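You operate a simulated robot arm through the tools that you are given. There is no shell and no other tool.

Carry out the task below with a simulated robot arm. There is one attempt and no reset: what you move stays moved.

## Task
Put things in order on the top of the nutrunner bench. At the end: the blue sponge dabber is on the brown carton (marked "Trim clips"); the orange spacer block stands where the blue sponge dabber stood; the brown small parts box (marked "Plugs") from the top of the nutrunner bench stands where the green plug stood; the green plug from the top of the nutrunner bench stands where the orange spacer block stood; whatever was shut is shut again. Leave all else as you found it, and nothing knocked over.

The check looks at the end state, three seconds after you hand in, the way a careful person would. Anything else that was tipped, shoved, dropped, spilled or broken makes it a failure.

## Robot
A 7-joint arm with a two-finger parallel gripper, fixed in place. Base frame: the origin is on the floor under the middle of its stand, x ahead of it, y to its left, z up; the work surface is at about z = 80. Lengths are in cm, angles in rad, forces in N, time in s.
With the tool pointing down near the work surface it reaches from about 30 to 70 cm from the base axis. Its first joint turns from -1.152 to 1.152 rad. Payload 1.57 kg.
The tool frame sits at the grasp point between the pads (the TCP): z along the fingers, y along the line on which they close. The tips reach 3 cm beyond it. Largest opening 11 cm; finger width 2.4, thickness 1.2; the body of the gripper, 4.8 by 11.2 cm, starts 7.8 cm behind the TCP.
Orientation is that of the tool frame in the base frame, as [roll, pitch, yaw] about the fixed x, y, z axes, in that order (R = Rz(yaw) Ry(pitch) Rx(roll)). With the fingers straight down and closing along the base's y, the tool's x points along the base's -x, its y along +y and its z along -z.

## Interface
- The arm moves only by the tool drive_tool. Its argument "moves" is a list of rows, each a list of 3 entries, a list of its own where there are three numbers: the gripper command, from -1 (shut) to 1 (fully open), values between in proportion, then the shift along the tool's x, y, z in cm, then the turn, a rotation vector about the tool's x, y, z in rad. In form: [[hand, [dx, dy, dz], [wx, wy, wz]], ...]. A call has 1 to 20 rows; each row shifts and turns the commanded pose from where the row before left it, along the tool's axes as they then stand. A row lasts 0.2 s, in which the tool goes at most 5 cm and 0.15 rad; a call with a longer step from one row to the next is refused whole, and so is a gripper value outside its range. Where a pose cannot be reached the arm comes as near as it can. A force on the tool above 40 N (or 10 N above the force at the start of the call, whichever is more), or a blocked arm, ends the call early, and 0.2 s more pass. Each finger travels about 10.8 cm/s and halts on what it meets, pressing with about 29 N; the grip force reading is that of the motor and also rises with nothing between the fingers. The clock runs only during rows and for 0.2 s after the last one: add rows that do not move to give the fingers time. The reply holds the time, the measured pose of the TCP, the force on the tool along the base axes, the opening and the grip force, in the units named above and with some noise, with the torque about the TCP (base axes, N m) and any sound that the robot's microphone picked up.
- Cameras (640 x 400 px; columns grow to the right, rows downward): "scene" is fixed at [17.37, -39.85, 140.37]; the picture's right is [0.69, -0.72, 0.00], its down [-0.42, -0.40, -0.82] and it looks along [0.59, 0.57, -0.57] (base axes); focal length 360 px, centre (320, 200). "wrist" rides on the gripper at [7, 1.6, -14.1] in the tool frame; the picture's right is [-0.23, 0.97, 0.00], its down [-0.86, -0.20, -0.48] and it looks along [-0.47, -0.11, 0.88] (tool axes); focal length 222 px, centre (320, 200). There is no depth. A picture from a camera that has moved, and an enlarged one, comes with that camera's place and axes in the base frame and with its lens.
- snapshot(camera): a new picture of that camera. No time passes.
- zoom(camera, box): a new picture of the part [left, top, right, bottom] of that camera's present view, enlarged. No time passes.
- job_done(): hands the job in; it is judged then, once.

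Places have to be worked out from the pictures, the camera data and where the tool is seen. Open the gripper and draw the arm clear of the work before you hand the job in, unless the task says otherwise.

The tools are called after ">>>" as name(argument=value, ...) on one line, values as JSON. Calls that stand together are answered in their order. drive_tool: Moves the arm, as the interface text tells. Its arguments: {"type":"object","properties":{"moves":{"type":"array"}},"required":["moves"]} The other tools are called the same way: snapshot (camera) takes a picture; zoom (camera, box) takes an enlarged picture of a part of a camera's view; job_done () hands the job in.

At the start:

```text
time: 0.0
tcp_pos: [35.21, 12.16, 114.34]
orientation: [3.14, -0.002, -3.142]
contact_force: [0.0, -0.6, -0.7]
torque: [0.01, -0.01, -0.01]
gripper_width: 10.99
grip_force: 0.0
```

scene: 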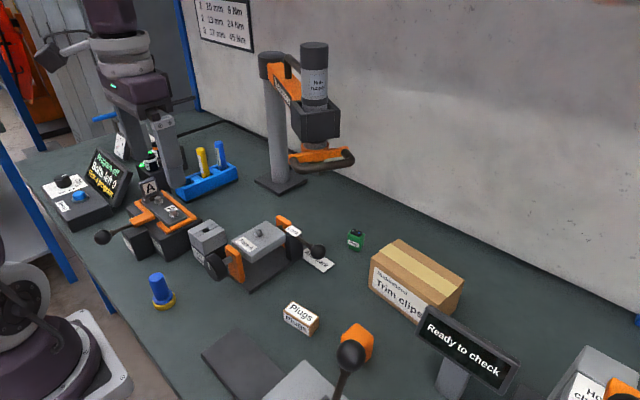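
wrist: 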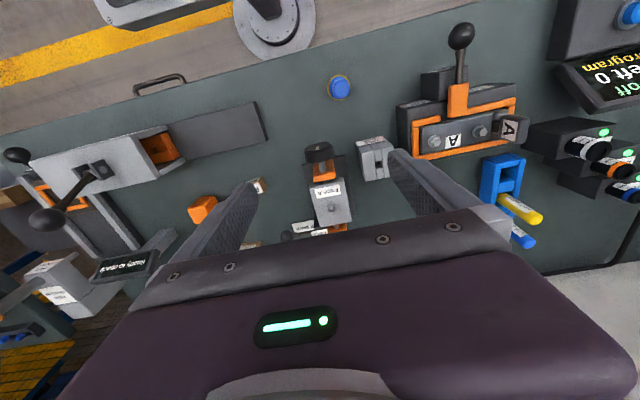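

I'll begin by looking closely at the scene from both cameras to locate the objects.

>>> zoom(camera="scene", box=[240, 200, 480, 350])

>>> zoom(camera="scene", box=[80, 200, 320, 350])

>>> zoom(camera="scene", box=[240, 280, 432, 400])

>>> zoom(camera="wrist", box=[0, 60, 400, 310])

```text
2.67 times, centred on (360, 275) of scene
camera zoom: at [17.37, -39.85, 140.37], right [0.69, -0.72, 0.0], down [-0.42, -0.4, -0.82], along [0.59, 0.57, -0.57], focal length 960 px, centre (213, 0)
```

zoom: 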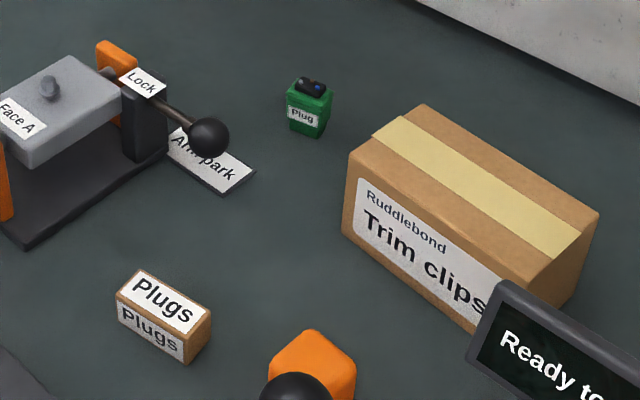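

```text
2.67 times, centred on (200, 275) of scene
camera zoom: at [17.37, -39.85, 140.37], right [0.69, -0.72, 0.0], down [-0.42, -0.4, -0.82], along [0.59, 0.57, -0.57], focal length 960 px, centre (640, 0)
```

zoom: 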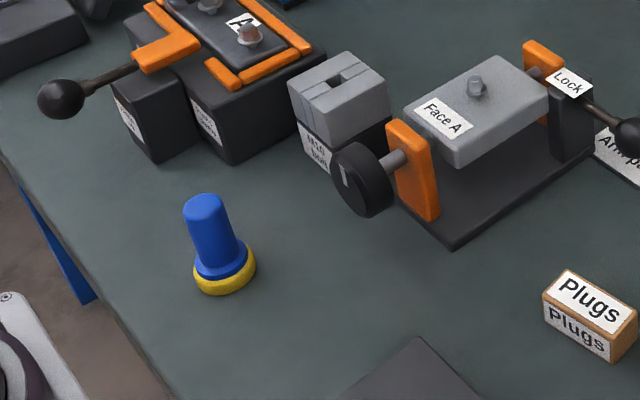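

```text
3.33 times, centred on (336, 340) of scene
camera zoom: at [17.37, -39.85, 140.37], right [0.69, -0.72, 0.0], down [-0.42, -0.4, -0.82], along [0.59, 0.57, -0.57], focal length 1201 px, centre (267, -267)
```

zoom: 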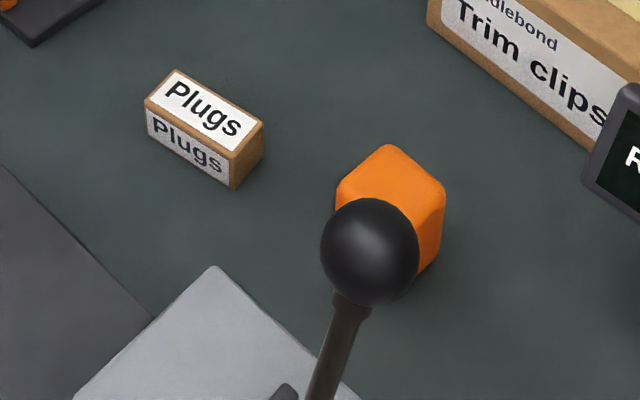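

```text
1.60 times, centred on (200, 185) of wrist
camera zoom: at [28.25, 13.73, 128.29], right [0.23, 0.97, 0.0], down [0.86, -0.2, 0.48], along [0.47, -0.11, -0.88], focal length 355 px, centre (512, 224)
```

zoom: 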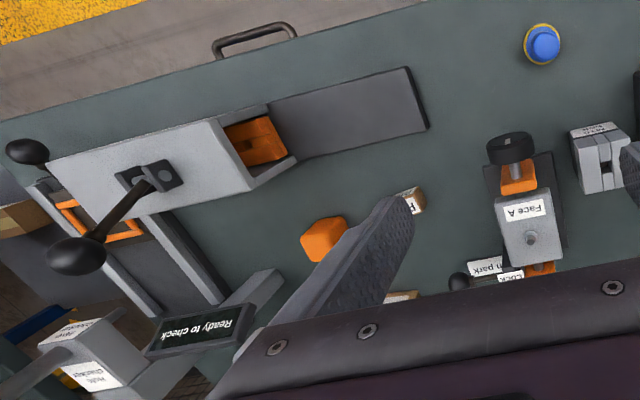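

The dabber appears to be near (30.5, 17.5), the block near (49, -19), the plug near (71, 0), the box near (47, -6.5) and the carton top near (67, -19, 88.6). I'll move over the dabber at a safe height and check my estimates with the wrist camera.

>>> drive_tool(moves=[[1, [0.9, 1.0, 2.4], [0, 0, 0]], [1, [0.9, 1.0, 2.4], [0, 0, 0]], [1, [0.9, 1.0, 2.4], [0, 0, 0]], [1, [0.9, 1.0, 2.4], [0, 0, 0]], [1, [0.9, 1.0, 2.4], [0, 0, 0]], [1, [0, 0, 0], [0, 0, 0]], [1, [0, 0, 0], [0, 0, 0]]])

>>> snapshot(camera="wrist")

>>> snapshot(camera="scene")

```text
time: 1.6
tcp_pos: [30.75, 17.32, 102.33]
orientation: [3.141, 0.001, 3.141]
contact_force: [-0.7, -0.2, -0.2]
torque: [0.0, 0.02, 0.03]
gripper_width: 10.98
grip_force: 0.2
```

```text
taken
camera wrist: at [23.76, 18.75, 116.32], right [0.23, 0.97, 0.0], down [0.86, -0.2, 0.48], along [0.47, -0.11, -0.88], focal length 222 px, centre (320, 200)
```

wrist: 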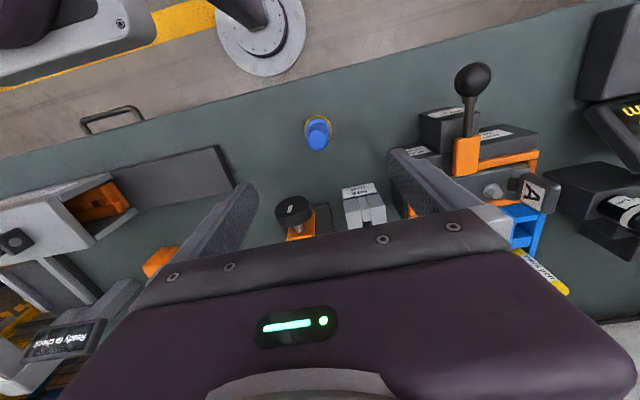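

```text
taken
```

scene: 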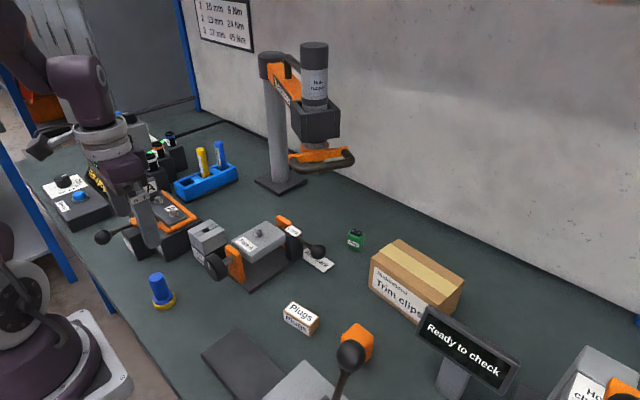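

The arm is over the dabber area; I'll zoom the wrist view on it to measure the base and the top.

>>> zoom(camera="wrist", box=[260, 90, 380, 165])

>>> zoom(camera="scene", box=[120, 250, 216, 310])

```text
5.33 times, centred on (320, 128) of wrist
camera zoom: at [23.76, 18.75, 116.32], right [0.23, 0.97, 0.0], down [0.86, -0.2, 0.48], along [0.47, -0.11, -0.88], focal length 1185 px, centre (320, 587)
```

zoom: 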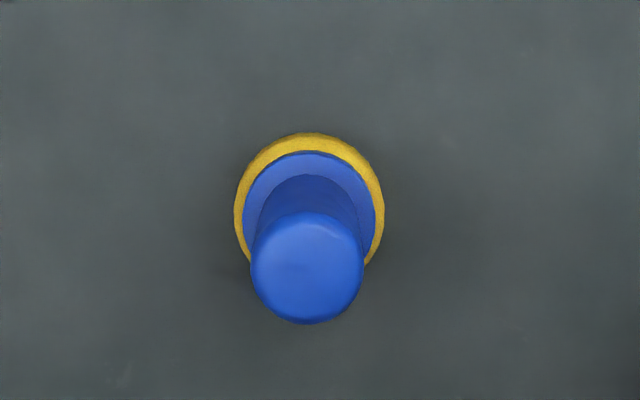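

```text
6.67 times, centred on (168, 280) of scene
camera zoom: at [17.37, -39.85, 140.37], right [0.69, -0.72, 0.0], down [-0.42, -0.4, -0.82], along [0.59, 0.57, -0.57], focal length 2401 px, centre (1333, -333)
```

zoom: 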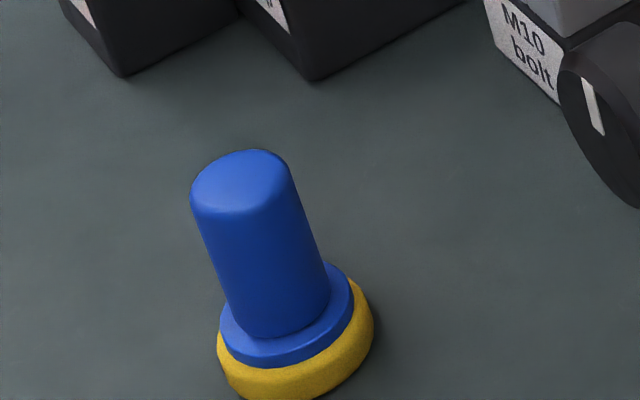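

The dabber centre reads as (30.4, 16.9) with its top at z≈88, and the handle is about 2.6 cm across. I'll descend to TCP z≈86.3 and close on the handle.

>>> drive_tool(moves=[[1, [0.37, -0.22, 0], [0, 0, 0]], [1, [0, 0, 3], [0, 0, 0]], [1, [0, 0, 3], [0, 0, 0]], [1, [0, 0, 3], [0, 0, 0]], [1, [0, 0, 2], [0, 0, 0]], [1, [0, 0, 2], [0, 0, 0]], [1, [0, 0, 1.5], [0, 0, 0]], [1, [0, 0, 1.4], [0, 0, 0]], [1, [0, 0, 0], [0, 0, 0]], [1, [0, 0, 0], [0, 0, 0]]])

>>> snapshot(camera="wrist")

>>> zoom(camera="scene", box=[60, 180, 300, 330])

```text
time: 3.8
tcp_pos: [30.38, 17.09, 86.51]
orientation: [-3.141, -0.001, 3.141]
contact_force: [0.8, 0.0, 0.3]
torque: [0.03, 0.02, 0.0]
gripper_width: 11.01
grip_force: 0.0
```

```text
taken
camera wrist: at [23.34, 18.47, 100.4], right [0.23, 0.97, 0.0], down [0.86, -0.2, 0.48], along [0.47, -0.11, -0.88], focal length 222 px, centre (320, 200)
```

wrist: 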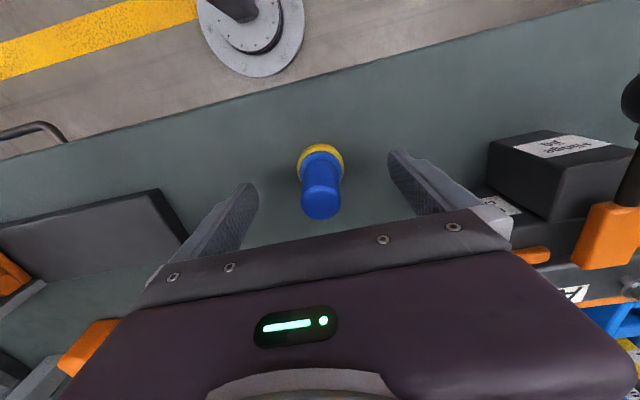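

```text
2.67 times, centred on (180, 255) of scene
camera zoom: at [17.37, -39.85, 140.37], right [0.69, -0.72, 0.0], down [-0.42, -0.4, -0.82], along [0.59, 0.57, -0.57], focal length 960 px, centre (693, 53)
```

zoom: 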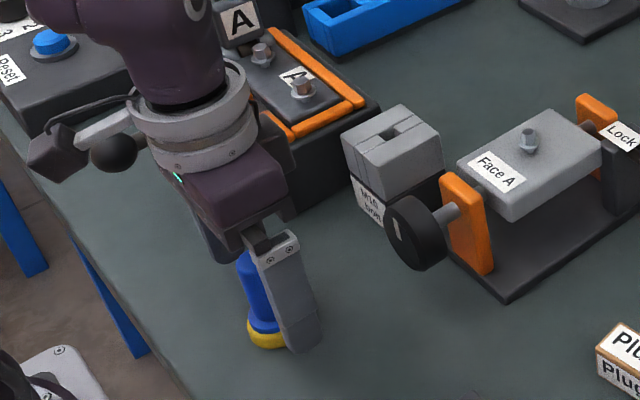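

The dabber sits midway between the fingers, so I close the gripper on the handle.

>>> drive_tool(moves=[[-1, [0, 0, 0], [0, 0, 0]], [-1, [0, 0, 0], [0, 0, 0]], [-1, [0, 0, 0], [0, 0, 0]], [-1, [0, 0, 0], [0, 0, 0]], [-1, [0, 0, 0], [0, 0, 0]]])

>>> snapshot(camera="wrist")

```text
time: 5.0
tcp_pos: [30.32, 17.02, 86.41]
orientation: [-3.141, -0.002, 3.141]
contact_force: [0.0, 0.0, -0.7]
torque: [0.0, 0.02, -0.01]
gripper_width: 2.68
grip_force: 28.7
```

```text
taken
camera wrist: at [23.34, 18.47, 100.41], right [0.23, 0.97, 0.0], down [0.86, -0.2, 0.48], along [0.47, -0.11, -0.88], focal length 222 px, centre (320, 200)
```

wrist: 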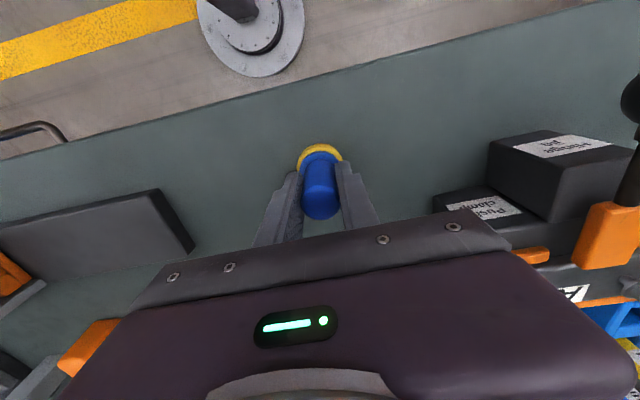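

The grip is firm at 2.68 cm. I'll lift straight up to z≈107 and carry the dabber toward the carton, stopping above it to check.

>>> drive_tool(moves=[[-1, [0, 0, -2], [0, 0, 0]], [-1, [0, 0, -3], [0, 0, 0]], [-1, [0, 0, -4], [0, 0, 0]], [-1, [0, 0, -4], [0, 0, 0]], [-1, [0, 0, -4], [0, 0, 0]], [-1, [0, 0, -4], [0, 0, 0]], [-1, [-1, -1, 0], [0, 0, 0]], [-1, [-2, -2, 0], [0, 0, 0]], [-1, [-3, -3, 0], [0, 0, 0]], [-1, [-3, -3, 0], [0, 0, 0]], [-1, [-3, -3, 0], [0, 0, 0]], [-1, [-3, -3, 0], [0, 0, 0]], [-1, [-3, -3, 0], [0, 0, 0]], [-1, [-3, -3, 0], [0, 0, 0]], [-1, [-3, -3, 0], [0, 0, 0]], [-1, [-3, -3, 0], [0, 0, 0]], [-1, [-2, -2, 0], [0, 0, 0]], [-1, [-1, -1, 0], [0, 0, 0]], [-1, [0, 0, 0], [0, 0, 0]], [-1, [0, 0, 0], [0, 0, 0]]])

>>> snapshot(camera="wrist")

>>> snapshot(camera="scene")

```text
time: 9.2
tcp_pos: [60.29, -12.99, 107.42]
orientation: [3.141, 0.0, -3.141]
contact_force: [-0.3, -1.2, 1.2]
torque: [-0.02, 0.04, 0.03]
gripper_width: 0.0
grip_force: 21.2
```

```text
taken
camera wrist: at [53.4, -11.46, 121.34], right [0.23, 0.97, 0.0], down [0.86, -0.2, 0.48], along [0.47, -0.11, -0.88], focal length 222 px, centre (320, 200)
```

wrist: 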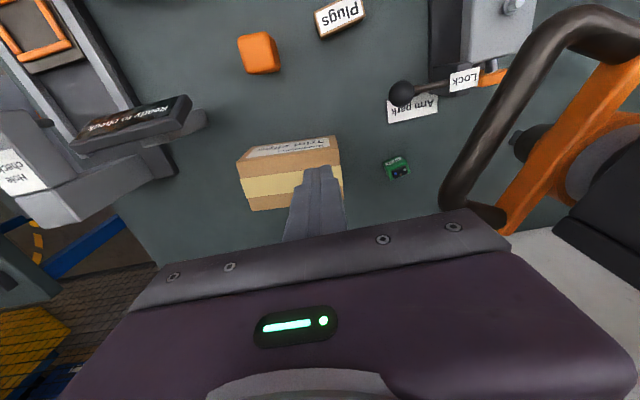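

```text
taken
```

scene: 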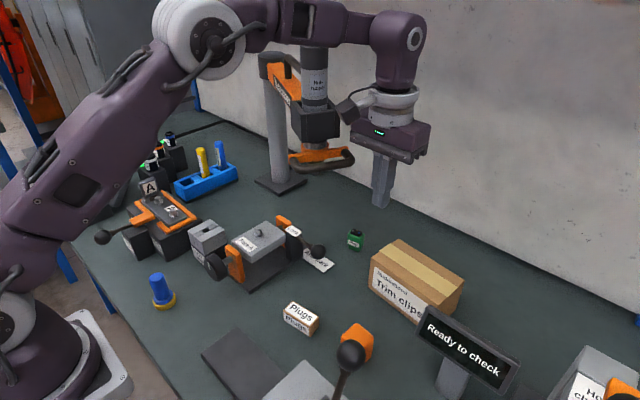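

The gripper is empty (width 0): the dabber slipped out and seems to still be standing at its spot. Let me compare its pose closely.

>>> zoom(camera="scene", box=[120, 250, 216, 310])

>>> zoom(camera="wrist", box=[220, 0, 460, 150])

>>> zoom(camera="wrist", box=[200, 110, 440, 260])

```text
6.67 times, centred on (168, 280) of scene
camera zoom: at [17.37, -39.85, 140.37], right [0.69, -0.72, 0.0], down [-0.42, -0.4, -0.82], along [0.59, 0.57, -0.57], focal length 2401 px, centre (1333, -333)
```

zoom: 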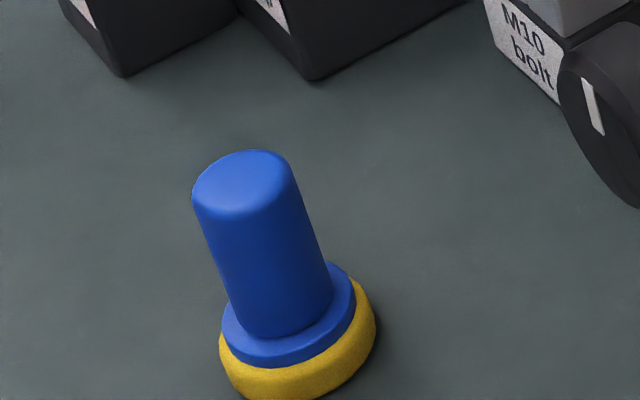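

```text
2.67 times, centred on (340, 75) of wrist
camera zoom: at [53.4, -11.46, 121.34], right [0.23, 0.97, 0.0], down [0.86, -0.2, 0.48], along [0.47, -0.11, -0.88], focal length 592 px, centre (267, 533)
```

zoom: 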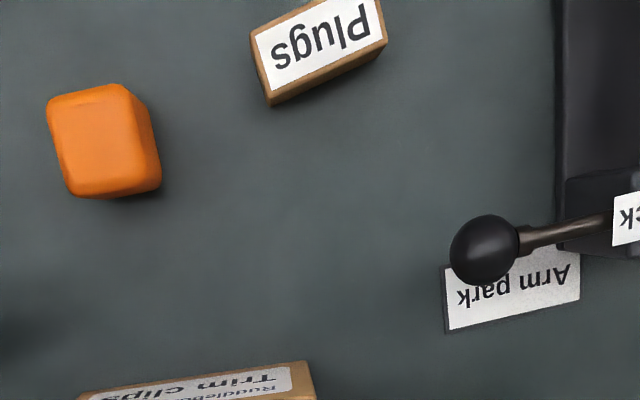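

```text
2.67 times, centred on (320, 185) of wrist
camera zoom: at [53.4, -11.46, 121.34], right [0.23, 0.97, 0.0], down [0.86, -0.2, 0.48], along [0.47, -0.11, -0.88], focal length 592 px, centre (320, 240)
```

zoom: 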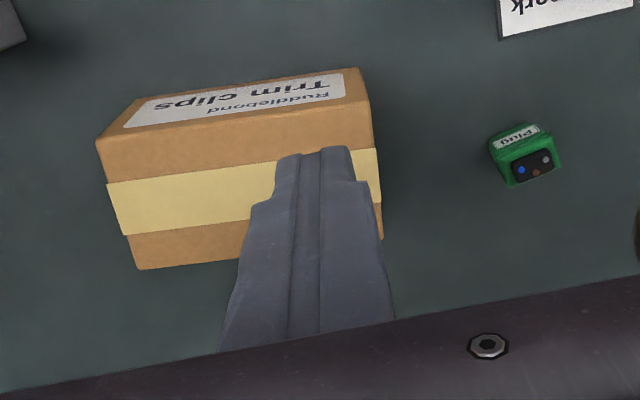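

The dabber is still upright in its original place (shift under 1 mm), so it slid out of the fingers at the start of the lift. From here I also measured the block (48.3, -19.3, about 4 cm and axis-aligned), the plug (71, -0.6) and the carton top centre (66.5, -19.2). I'll go back and retry with a lower grip and a slow lift.

>>> drive_tool(moves=[[-1, [1, 1, 0], [0, 0, 0]], [-1, [2, 2, 0], [0, 0, 0]], [-1, [3, 3, 0], [0, 0, 0]], [-1, [3, 3, 0], [0, 0, 0]], [-1, [3, 3, 0], [0, 0, 0]], [-1, [3, 3, 0], [0, 0, 0]], [-1, [3, 3, 0], [0, 0, 0]], [0, [3, 3, 0], [0, 0, 0]], [0, [3, 3, 0], [0, 0, 0]], [0, [3, 3, 0], [0, 0, 0]], [0, [2, 2, 0], [0, 0, 0]], [0, [1, 1, 0], [0, 0, 0]], [0, [0, 0, 4], [0, 0, 0]], [0, [0, 0, 4], [0, 0, 0]], [0, [0, 0, 3], [0, 0, 0]], [0, [0, 0, 0], [0, 0, 0]], [0, [0, 0, 0], [0, 0, 0]]])

>>> snapshot(camera="wrist")

>>> zoom(camera="wrist", box=[240, 90, 400, 190])

```text
time: 12.8
tcp_pos: [30.31, 16.93, 96.46]
orientation: [-3.141, -0.001, -3.141]
contact_force: [0.3, -0.1, -0.1]
torque: [-0.01, 0.01, 0.03]
gripper_width: 5.52
grip_force: 0.0
```

```text
taken
camera wrist: at [23.37, 18.48, 110.37], right [0.23, 0.97, 0.0], down [0.86, -0.2, 0.48], along [0.47, -0.11, -0.88], focal length 222 px, centre (320, 200)
```

wrist: 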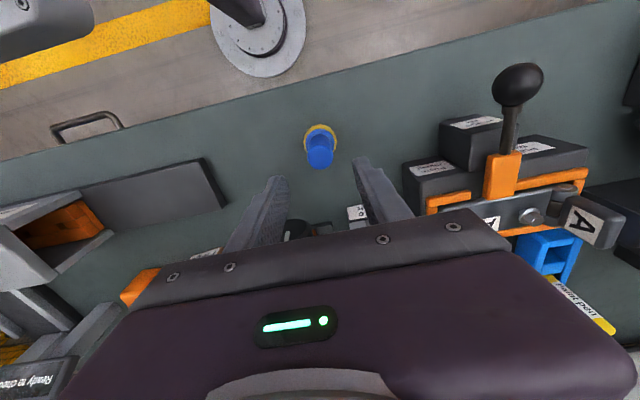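

```text
4.00 times, centred on (320, 140) of wrist
camera zoom: at [23.37, 18.48, 110.37], right [0.23, 0.97, 0.0], down [0.86, -0.2, 0.48], along [0.47, -0.11, -0.88], focal length 888 px, centre (320, 440)
```

zoom: 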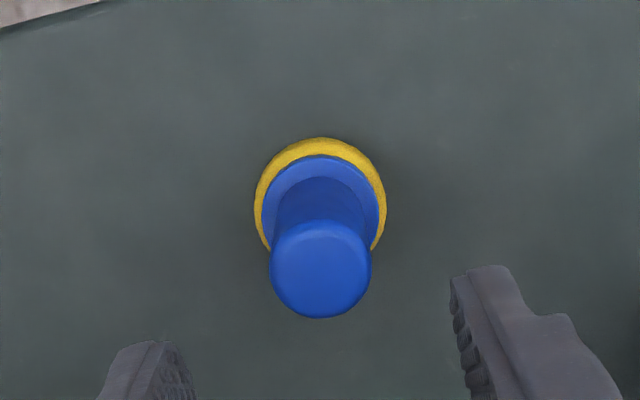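

The dabber is still centred under the tool. I'll descend to TCP z≈85.7 to grip lower on the handle, close, then do a tiny slow lift and read the force.

>>> drive_tool(moves=[[0, [0, 0, 3], [0, 0, 0]], [0, [0, 0, 3], [0, 0, 0]], [0, [0, 0, 2.5], [0, 0, 0]], [0, [0, 0, 1.5], [0, 0, 0]], [0, [0, 0, 0.6], [0, 0, 0]], [0, [0, 0, 0], [0, 0, 0]], [-1, [0, 0, 0], [0, 0, 0]], [-1, [0, 0, 0], [0, 0, 0]], [-1, [0, 0, 0], [0, 0, 0]], [-1, [0, 0, 0], [0, 0, 0]], [-1, [0, 0, 0], [0, 0, 0]], [-1, [0, 0, -0.1], [0, 0, 0]], [-1, [0, 0, -0.1], [0, 0, 0]], [-1, [0, 0, -0.1], [0, 0, 0]], [-1, [0, 0, -0.1], [0, 0, 0]]])

>>> zoom(camera="scene", box=[120, 240, 232, 310])

>>> zoom(camera="wrist", box=[240, 110, 400, 210])

```text
time: 16.0
tcp_pos: [30.3, 16.99, 86.29]
orientation: [-3.14, 0.001, -3.141]
contact_force: [0.2, -0.2, -1.6]
torque: [0.02, 0.0, -0.01]
gripper_width: 2.65
grip_force: 29.2
```

```text
5.71 times, centred on (176, 275) of scene
camera zoom: at [17.37, -39.85, 140.37], right [0.69, -0.72, 0.0], down [-0.42, -0.4, -0.82], along [0.59, 0.57, -0.57], focal length 2058 px, centre (1143, -229)
```

zoom: 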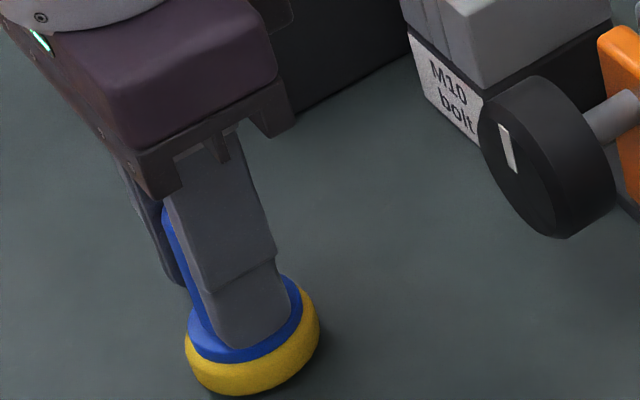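

```text
4.00 times, centred on (320, 160) of wrist
camera zoom: at [23.39, 18.5, 100.21], right [0.23, 0.97, 0.0], down [0.86, -0.2, 0.48], along [0.47, -0.11, -0.88], focal length 888 px, centre (320, 360)
```

zoom: 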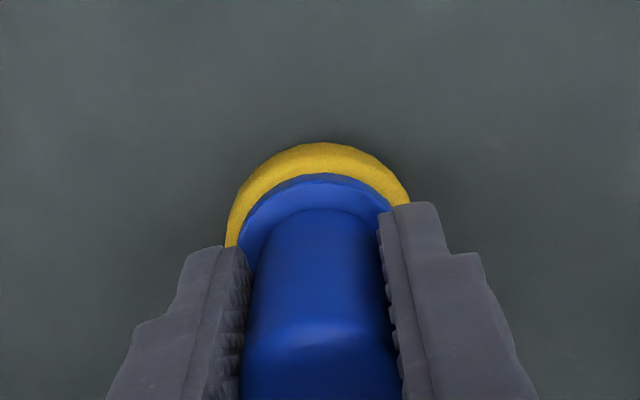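

The tool now feels about 1.6 N of load, so the dabber may be coming up. I'll raise another 0.6 cm slowly and check whether its base leaves the bench.

>>> drive_tool(moves=[[-1, [0, 0, -0.1], [0, 0, 0]], [-1, [0, 0, -0.1], [0, 0, 0]], [-1, [0, 0, -0.1], [0, 0, 0]], [-1, [0, 0, -0.1], [0, 0, 0]], [-1, [0, 0, -0.1], [0, 0, 0]], [-1, [0, 0, -0.1], [0, 0, 0]], [-1, [0, 0, 0], [0, 0, 0]]])

>>> zoom(camera="scene", box=[120, 240, 232, 310])

>>> zoom(camera="wrist", box=[240, 110, 400, 210])

```text
time: 17.6
tcp_pos: [30.29, 16.95, 86.97]
orientation: [-3.14, 0.001, -3.14]
contact_force: [1.3, 1.1, -1.0]
torque: [-0.01, -0.01, 0.01]
gripper_width: 2.65
grip_force: 28.9
```

```text
5.71 times, centred on (176, 275) of scene
camera zoom: at [17.37, -39.85, 140.37], right [0.69, -0.72, 0.0], down [-0.42, -0.4, -0.82], along [0.59, 0.57, -0.57], focal length 2058 px, centre (1143, -229)
```

zoom: 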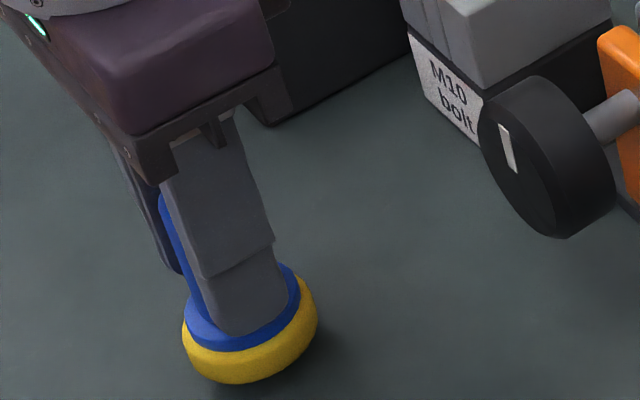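

```text
4.00 times, centred on (320, 160) of wrist
camera zoom: at [23.43, 18.47, 100.82], right [0.23, 0.97, 0.0], down [0.85, -0.2, 0.48], along [0.47, -0.11, -0.88], focal length 888 px, centre (320, 360)
```

zoom: 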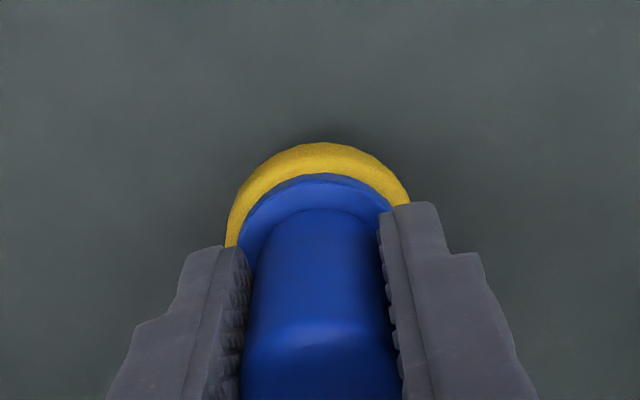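

It is lifting properly now, with the base off the bench and no slip relative to the fingers. I'll keep raising it with gentle acceleration.

>>> drive_tool(moves=[[-1, [0, 0, -0.15], [0, 0, 0]], [-1, [0, 0, -0.2], [0, 0, 0]], [-1, [0, 0, -0.3], [0, 0, 0]], [-1, [0, 0, -0.4], [0, 0, 0]], [-1, [0, 0, -0.5], [0, 0, 0]], [-1, [0, 0, -0.6], [0, 0, 0]], [-1, [0, 0, -0.8], [0, 0, 0]], [-1, [0, 0, -1], [0, 0, 0]], [-1, [0, 0, -1], [0, 0, 0]], [-1, [0, 0, -1], [0, 0, 0]], [-1, [0, 0, -1], [0, 0, 0]], [-1, [0, 0, -1], [0, 0, 0]], [-1, [0, 0, -1], [0, 0, 0]], [-1, [0, 0, -1], [0, 0, 0]], [-1, [0, 0, -0.9], [0, 0, 0]], [-1, [0, 0, -0.7], [0, 0, 0]], [-1, [0, 0, -0.5], [0, 0, 0]], [-1, [0, 0, -0.3], [0, 0, 0]], [-1, [0, 0, 0], [0, 0, 0]]])

>>> zoom(camera="scene", box=[60, 180, 300, 330])

>>> zoom(camera="wrist", box=[240, 110, 400, 210])

```text
time: 21.6
tcp_pos: [30.26, 17.09, 99.18]
orientation: [3.14, 0.002, -3.141]
contact_force: [-0.3, 0.5, -1.3]
torque: [0.01, -0.02, -0.01]
gripper_width: 2.66
grip_force: 29.2
```

```text
2.67 times, centred on (180, 255) of scene
camera zoom: at [17.37, -39.85, 140.37], right [0.69, -0.72, 0.0], down [-0.42, -0.4, -0.82], along [0.59, 0.57, -0.57], focal length 960 px, centre (693, 53)
```

zoom: 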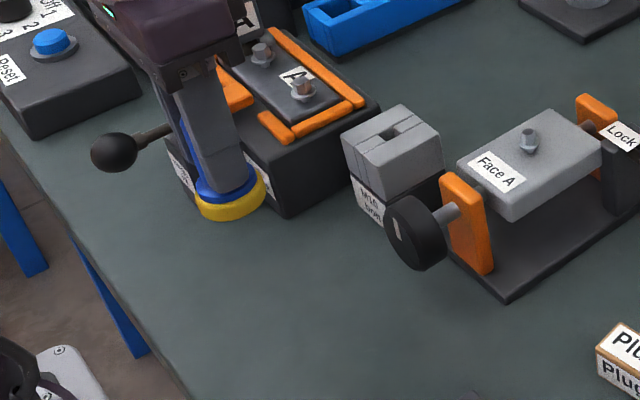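

```text
4.00 times, centred on (320, 160) of wrist
camera zoom: at [23.36, 18.55, 113.18], right [0.23, 0.97, 0.0], down [0.86, -0.2, 0.48], along [0.47, -0.11, -0.88], focal length 888 px, centre (320, 360)
```

zoom: 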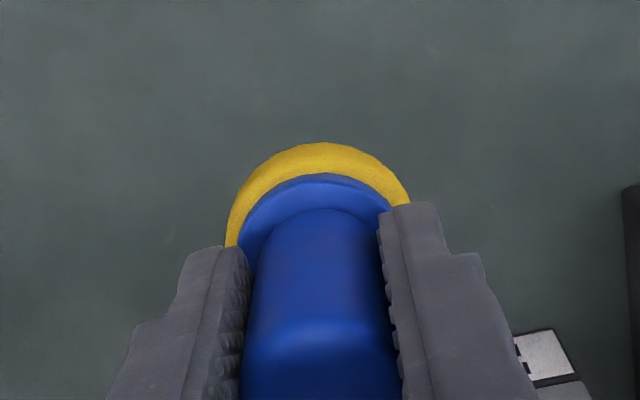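

It's held securely (about 1.3 N load). I'll carry it smoothly to above the carton centre, rising to z≈102.

>>> drive_tool(moves=[[-1, [-0.3, -0.29, -0.4], [0, 0, 0]], [-1, [-0.7, -0.68, -0.5], [0, 0, 0]], [-1, [-1.2, -1.17, -0.6], [0, 0, 0]], [-1, [-1.8, -1.75, -0.6], [0, 0, 0]], [-1, [-2.4, -2.33, -0.5], [0, 0, 0]], [-1, [-2.9, -2.82, -0.4], [0, 0, 0]], [-1, [-2.9, -2.82, 0], [0, 0, 0]], [-1, [-2.9, -2.82, 0], [0, 0, 0]], [-1, [-2.9, -2.82, 0], [0, 0, 0]], [-1, [-2.9, -2.82, 0], [0, 0, 0]], [-1, [-2.9, -2.82, 0], [0, 0, 0]], [-1, [-2.9, -2.82, 0], [0, 0, 0]], [-1, [-2.9, -2.82, 0], [0, 0, 0]], [-1, [-2.4, -2.33, 0], [0, 0, 0]], [-1, [-1.8, -1.75, 0], [0, 0, 0]], [-1, [-1.2, -1.17, 0], [0, 0, 0]], [-1, [-0.7, -0.68, 0], [0, 0, 0]], [-1, [-0.3, -0.29, 0], [0, 0, 0]], [-1, [0, 0, 0], [0, 0, 0]]])

>>> snapshot(camera="wrist")

>>> snapshot(camera="scene")

```text
time: 25.6
tcp_pos: [65.18, -17.67, 101.64]
orientation: [3.137, -0.013, 3.14]
contact_force: [0.5, -0.5, -0.5]
torque: [-0.03, -0.03, 0.0]
gripper_width: 2.64
grip_force: 29.3
out of reach, approached as far as the arm can: row 17, 18
```

```text
taken
camera wrist: at [58.49, -16.16, 115.8], right [0.23, 0.97, 0.0], down [0.86, -0.2, 0.47], along [0.45, -0.11, -0.88], focal length 222 px, centre (320, 200)
```

wrist: 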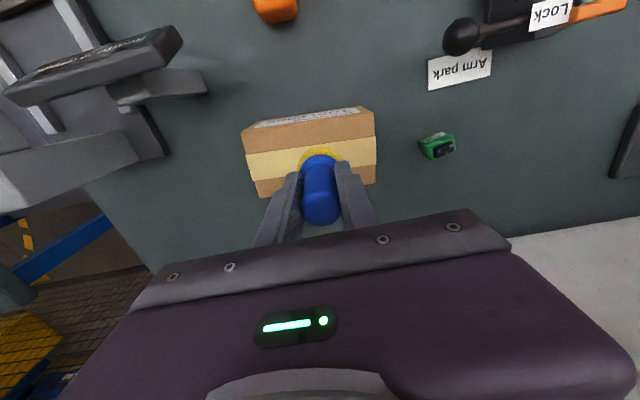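

```text
taken
```

scene: 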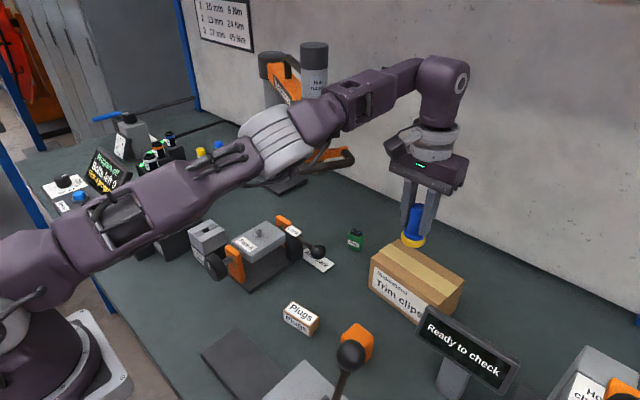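

The straight-down reach limit showed up here at z≈102, but lower down it should extend. The dabber is above the carton; I'll lower it 4.5 cm and check the pose again.

>>> drive_tool(moves=[[-1, [0, 0, 0.5], [0, 0, 0]], [-1, [0, 0, 1], [0, 0, 0]], [-1, [0, 0, 1], [0, 0, 0]], [-1, [0, 0, 1], [0, 0, 0]], [-1, [0, 0, 0.7], [0, 0, 0]], [-1, [0, 0, 0.3], [0, 0, 0]], [-1, [0, 0, 0], [0, 0, 0]]])

>>> snapshot(camera="wrist")

>>> zoom(camera="scene", box=[340, 180, 500, 280])

```text
time: 27.2
tcp_pos: [65.68, -17.85, 97.47]
orientation: [-3.141, 0.002, -3.142]
contact_force: [0.2, 0.3, 0.4]
torque: [0.02, 0.02, 0.0]
gripper_width: 2.65
grip_force: 28.9
```

```text
taken
camera wrist: at [58.68, -16.31, 111.54], right [0.23, 0.97, 0.0], down [0.86, -0.2, 0.48], along [0.47, -0.11, -0.88], focal length 222 px, centre (320, 200)
```

wrist: 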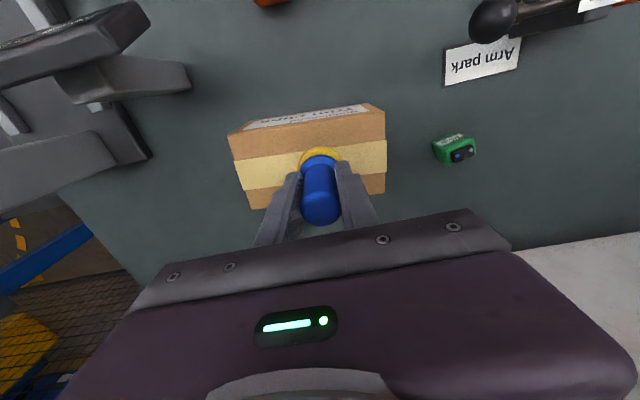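

```text
4.00 times, centred on (420, 230) of scene
camera zoom: at [17.37, -39.85, 140.37], right [0.69, -0.72, 0.0], down [-0.42, -0.4, -0.82], along [0.59, 0.57, -0.57], focal length 1441 px, centre (-80, 80)
```

zoom: 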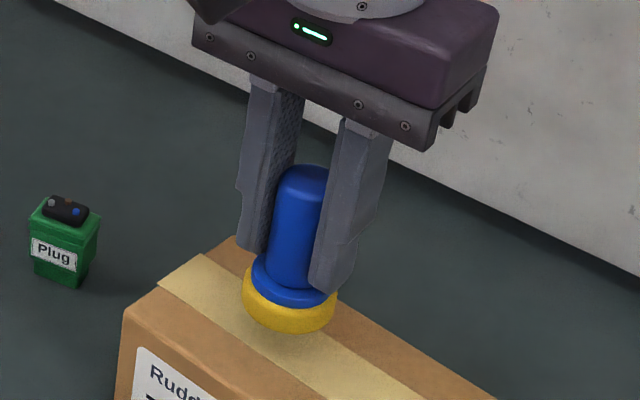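

The pose is straight again at (65.7, -17.9, 97.4). I'll shift slightly toward the carton centre while descending to about 0.7 cm above the expected contact.

>>> drive_tool(moves=[[-1, [-0.1, -0.1, 0.4], [0, 0, 0]], [-1, [-0.2, -0.1, 0.6], [0, 0, 0]], [-1, [-0.2, -0.2, 0.6], [0, 0, 0]], [-1, [-0.1, -0.1, 0.5], [0, 0, 0]], [-1, [0, 0, 0.3], [0, 0, 0]], [-1, [0, 0, 0], [0, 0, 0]]])

>>> zoom(camera="scene", box=[360, 190, 488, 270])

>>> zoom(camera="wrist", box=[200, 80, 440, 230])

```text
time: 28.6
tcp_pos: [66.15, -18.35, 95.25]
orientation: [3.141, 0.001, 3.141]
contact_force: [0.5, -0.1, -0.6]
torque: [0.01, 0.02, -0.01]
gripper_width: 2.63
grip_force: 28.8
```

```text
5.00 times, centred on (424, 230) of scene
camera zoom: at [17.37, -39.85, 140.37], right [0.69, -0.72, 0.0], down [-0.42, -0.4, -0.82], along [0.59, 0.57, -0.57], focal length 1801 px, centre (-200, 50)
```

zoom: 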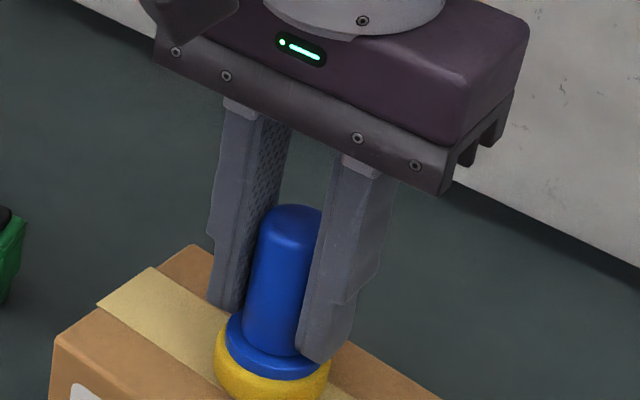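

```text
2.67 times, centred on (320, 155) of wrist
camera zoom: at [59.25, -16.82, 109.16], right [0.23, 0.97, 0.0], down [0.86, -0.2, 0.48], along [0.47, -0.11, -0.88], focal length 592 px, centre (320, 320)
```

zoom: 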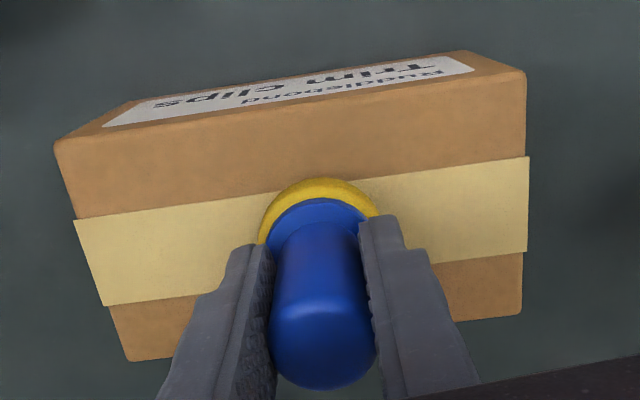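

The base is about 0.5–0.8 cm above the carton top and nicely centred on the tape. I'll lower in 1 mm steps while watching the force.

>>> drive_tool(moves=[[-1, [0, 0, 0.1], [0, 0, 0]], [-1, [0, 0, 0.1], [0, 0, 0]], [-1, [0, 0, 0.1], [0, 0, 0]], [-1, [0, 0, 0.1], [0, 0, 0]], [-1, [0, 0, 0.1], [0, 0, 0]], [-1, [0, 0, 0], [0, 0, 0]]])

>>> zoom(camera="scene", box=[360, 210, 488, 290])

```text
time: 30.0
tcp_pos: [66.24, -18.33, 94.81]
orientation: [-3.141, 0.001, -3.141]
contact_force: [-3.4, 0.5, 14.4]
torque: [0.08, 0.1, 0.03]
gripper_width: 2.66
grip_force: 28.6
```

```text
5.00 times, centred on (424, 250) of scene
camera zoom: at [17.33, -39.84, 140.38], right [0.69, -0.72, 0.0], down [-0.42, -0.4, -0.82], along [0.59, 0.57, -0.57], focal length 1801 px, centre (-200, -50)
```

zoom: 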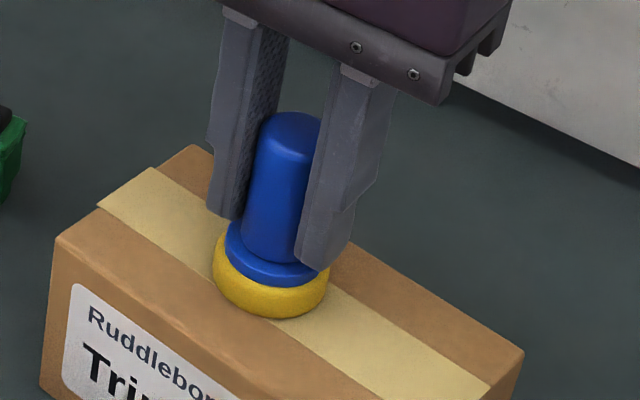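

Contact is confirmed (14 N up): the dabber stands on the carton. I'll relieve the press slightly, open the fingers, and rise straight up.

>>> drive_tool(moves=[[-1, [0, 0, -0.1], [0, 0, 0]], [-1, [0, 0, -0.1], [0, 0, 0]], [-1, [0, 0, 0], [0, 0, 0]], [-0.3, [0, 0, 0], [0, 0, 0]], [0, [0, 0, 0], [0, 0, 0]], [0, [0, 0, 0], [0, 0, 0]], [0, [0, 0, -0.3], [0, 0, 0]], [0, [0, 0, -1], [0, 0, 0]], [0, [0, 0, -2], [0, 0, 0]], [0, [0, 0, -3], [0, 0, 0]], [0, [0, 0, -2], [0, 0, 0]], [0, [0, 0, 0], [0, 0, 0]]])

>>> zoom(camera="scene", box=[340, 190, 500, 290])

>>> snapshot(camera="wrist")

```text
time: 32.6
tcp_pos: [65.46, -18.18, 102.31]
orientation: [-3.141, 0.001, -3.141]
contact_force: [0.6, -0.2, 0.8]
torque: [0.0, 0.0, -0.01]
gripper_width: 5.51
grip_force: 0.0
out of reach, approached as far as the arm can: row 10, 11
```

```text
4.00 times, centred on (420, 240) of scene
camera zoom: at [17.37, -39.85, 140.37], right [0.69, -0.72, 0.0], down [-0.42, -0.4, -0.82], along [0.59, 0.57, -0.57], focal length 1441 px, centre (-80, 40)
```

zoom: 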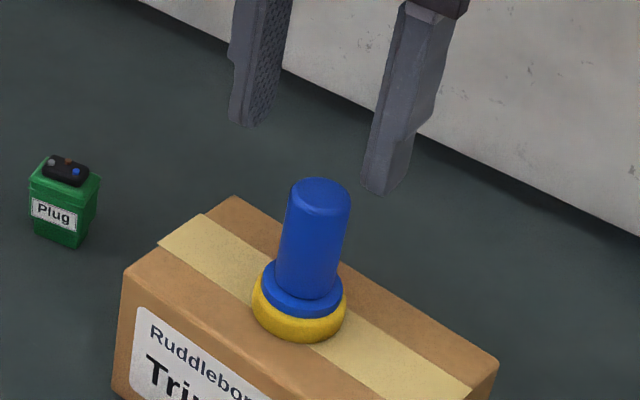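

```text
taken
camera wrist: at [58.61, -16.67, 116.15], right [0.23, 0.97, 0.0], down [0.85, -0.2, 0.48], along [0.47, -0.11, -0.88], focal length 222 px, centre (320, 200)
```

wrist: 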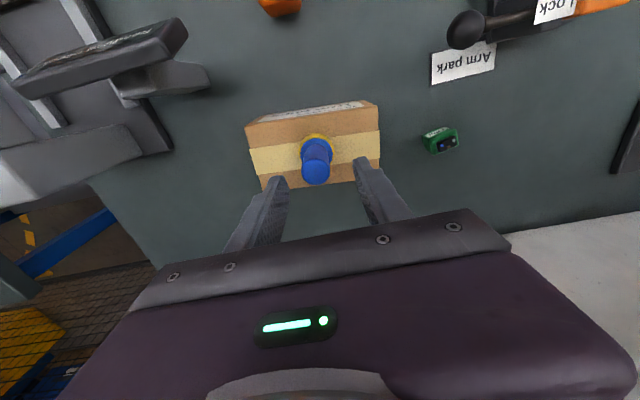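

The dabber stands upright on the carton. Next is the orange block: I'll back off to above it at z≈102 and look.

>>> drive_tool(moves=[[0, [1, 0, 0], [0, 0, 0]], [0, [2, 0, 0], [0, 0, 0]], [0, [2.5, -0.2, 0], [0, 0, 0]], [0, [2.5, -0.2, 0], [0, 0, 0]], [0, [2.5, -0.2, 0], [0, 0, 0]], [0, [2.5, -0.2, 0], [0, 0, 0]], [0, [2.5, -0.2, 0], [0, 0, 0]], [0.2, [1.5, 0, 0], [0, 0, 0]], [0.2, [0.5, 0, 0], [0, 0, 0]], [0.2, [0, 0, 0], [0, 0, 0]], [0.2, [0, 0, 0], [0, 0, 0]]])

>>> snapshot(camera="wrist")

>>> snapshot(camera="scene")

```text
time: 35.0
tcp_pos: [48.05, -19.15, 102.13]
orientation: [3.141, -0.001, -3.141]
contact_force: [-0.5, -0.9, 0.2]
torque: [0.01, 0.02, -0.01]
gripper_width: 6.58
grip_force: 0.0
out of reach, approached as far as the arm can: row 1
```

```text
taken
camera wrist: at [41.09, -17.7, 116.19], right [0.23, 0.97, 0.0], down [0.85, -0.2, 0.48], along [0.47, -0.11, -0.88], focal length 222 px, centre (320, 200)
```

wrist: 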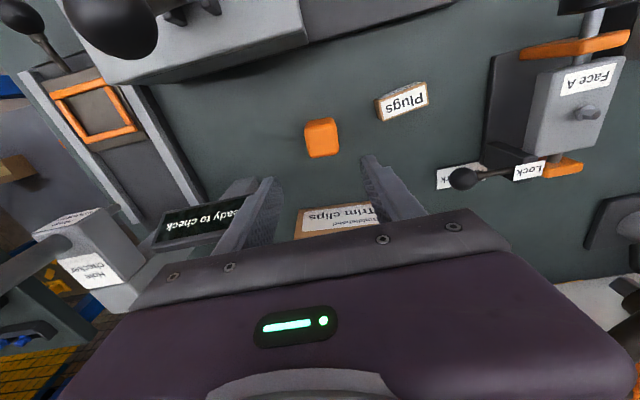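

```text
taken
```

scene: 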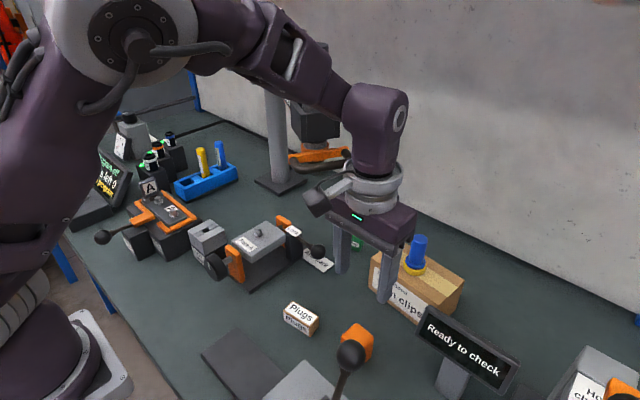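

The tool is above the block; I'll zoom in on the block and the Plugs box to measure position, size and yaw.

>>> zoom(camera="wrist", box=[272, 100, 368, 160])

>>> zoom(camera="wrist", box=[352, 70, 448, 130])

>>> zoom(camera="wrist", box=[0, 0, 320, 200])

```text
6.67 times, centred on (320, 130) of wrist
camera zoom: at [41.09, -17.7, 116.19], right [0.23, 0.97, 0.0], down [0.85, -0.2, 0.48], along [0.47, -0.11, -0.88], focal length 1481 px, centre (320, 667)
```

zoom: 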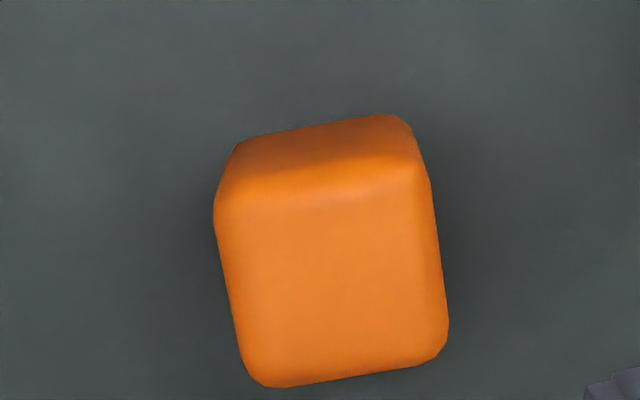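

```text
6.67 times, centred on (400, 100) of wrist
camera zoom: at [41.09, -17.7, 116.19], right [0.23, 0.97, 0.0], down [0.85, -0.2, 0.48], along [0.47, -0.11, -0.88], focal length 1481 px, centre (-213, 867)
```

zoom: 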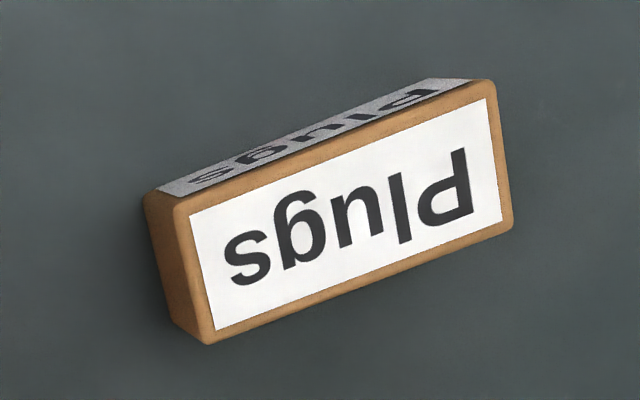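

```text
2.00 times, centred on (160, 100) of wrist
camera zoom: at [41.09, -17.7, 116.19], right [0.23, 0.97, 0.0], down [0.85, -0.2, 0.48], along [0.47, -0.11, -0.88], focal length 444 px, centre (640, 400)
```

zoom: 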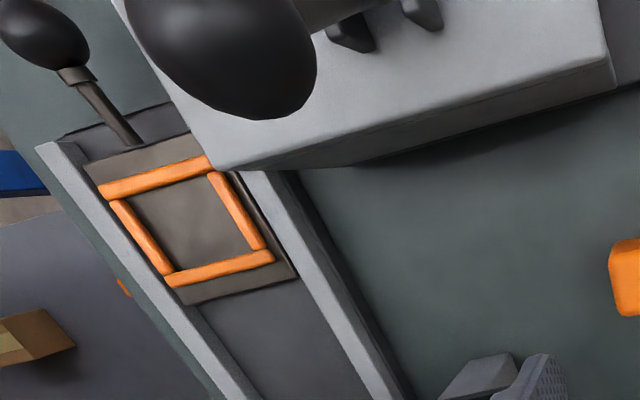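

Block: centre about (48.5, -19.1), roughly 4.2 cm square by 6 cm tall and turned about -0.06 rad. The lever ball is at about (36.5, -26.4, 103), so I'll align, descend 9 cm and check clearance before going lower.

>>> drive_tool(moves=[[0.35, [-0.41, 0.2, 0], [0, 0, 0]], [0.35, [0, 0, 0.5], [0, 0, 0.06]], [0.35, [0, 0, 1.5], [0, 0, 0]], [0.35, [0, 0, 2], [0, 0, 0]], [0.35, [0, 0, 2], [0, 0, 0]], [0.35, [0, 0, 2], [0, 0, 0]], [0.35, [0, 0, 1], [0, 0, 0]], [0.35, [0, 0, 0], [0, 0, 0]], [0.35, [0, 0, 0], [0, 0, 0]]])

>>> snapshot(camera="wrist")

>>> snapshot(camera="scene")

```text
time: 37.0
tcp_pos: [48.43, -18.92, 93.17]
orientation: [3.141, -0.001, 3.084]
contact_force: [0.9, 0.0, 0.4]
torque: [0.0, 0.0, 0.02]
gripper_width: 7.42
grip_force: 0.0
```

```text
taken
camera wrist: at [41.63, -17.01, 107.18], right [0.29, 0.96, 0.0], down [0.84, -0.25, 0.48], along [0.46, -0.14, -0.88], focal length 222 px, centre (320, 200)
```

wrist: 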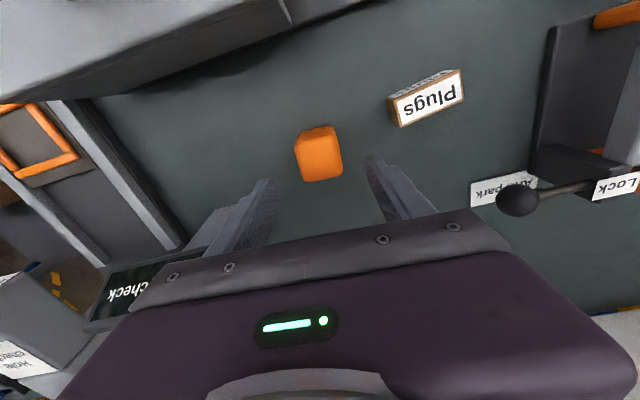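

```text
taken
```

scene: 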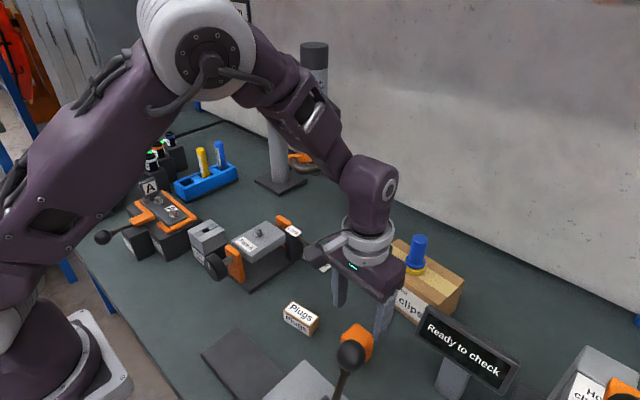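

There's ample clearance to the lever and the block is centred between the fingers. I'll descend the remaining 9 cm to TCP z≈84 and close.

>>> drive_tool(moves=[[0.35, [0, 0, 1], [0, 0, 0]], [0.35, [0, 0, 2], [0, 0, 0]], [0.35, [0, 0, 2], [0, 0, 0]], [0.35, [0, 0, 2], [0, 0, 0]], [0.35, [0, 0, 1.2], [0, 0, 0]], [0.35, [0, 0, 0.6], [0, 0, 0]], [0.35, [0, 0, 0.3], [0, 0, 0]], [0.35, [0, 0, 0], [0, 0, 0]], [0.35, [0, 0, 0], [0, 0, 0]]])

>>> snapshot(camera="wrist")

>>> zoom(camera="scene", box=[270, 240, 430, 380])

```text
time: 39.0
tcp_pos: [48.53, -19.01, 84.03]
orientation: [3.141, 0.0, 3.081]
contact_force: [0.1, 0.7, 0.7]
torque: [0.04, 0.01, 0.0]
gripper_width: 7.4
grip_force: 0.1
```

```text
taken
camera wrist: at [41.67, -17.09, 98.07], right [0.29, 0.96, 0.0], down [0.84, -0.25, 0.48], along [0.46, -0.14, -0.88], focal length 222 px, centre (320, 200)
```

wrist: 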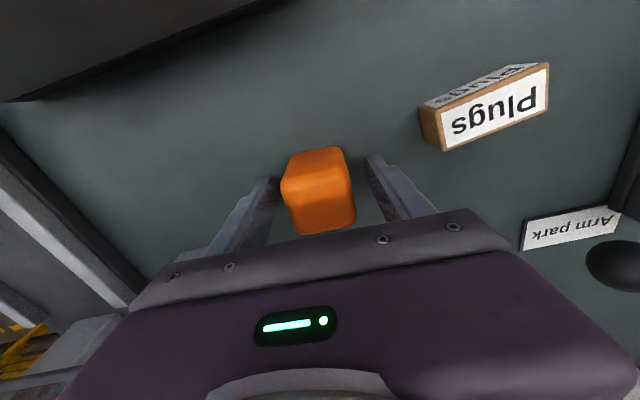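

```text
2.86 times, centred on (350, 310) of scene
camera zoom: at [17.37, -39.85, 140.37], right [0.69, -0.72, 0.0], down [-0.42, -0.4, -0.82], along [0.59, 0.57, -0.57], focal length 1029 px, centre (234, -114)
```

zoom: 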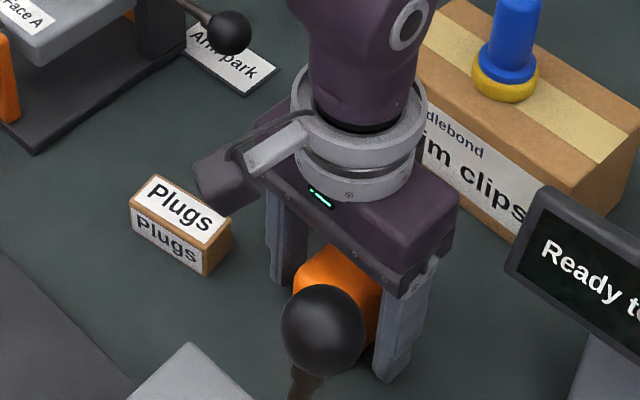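

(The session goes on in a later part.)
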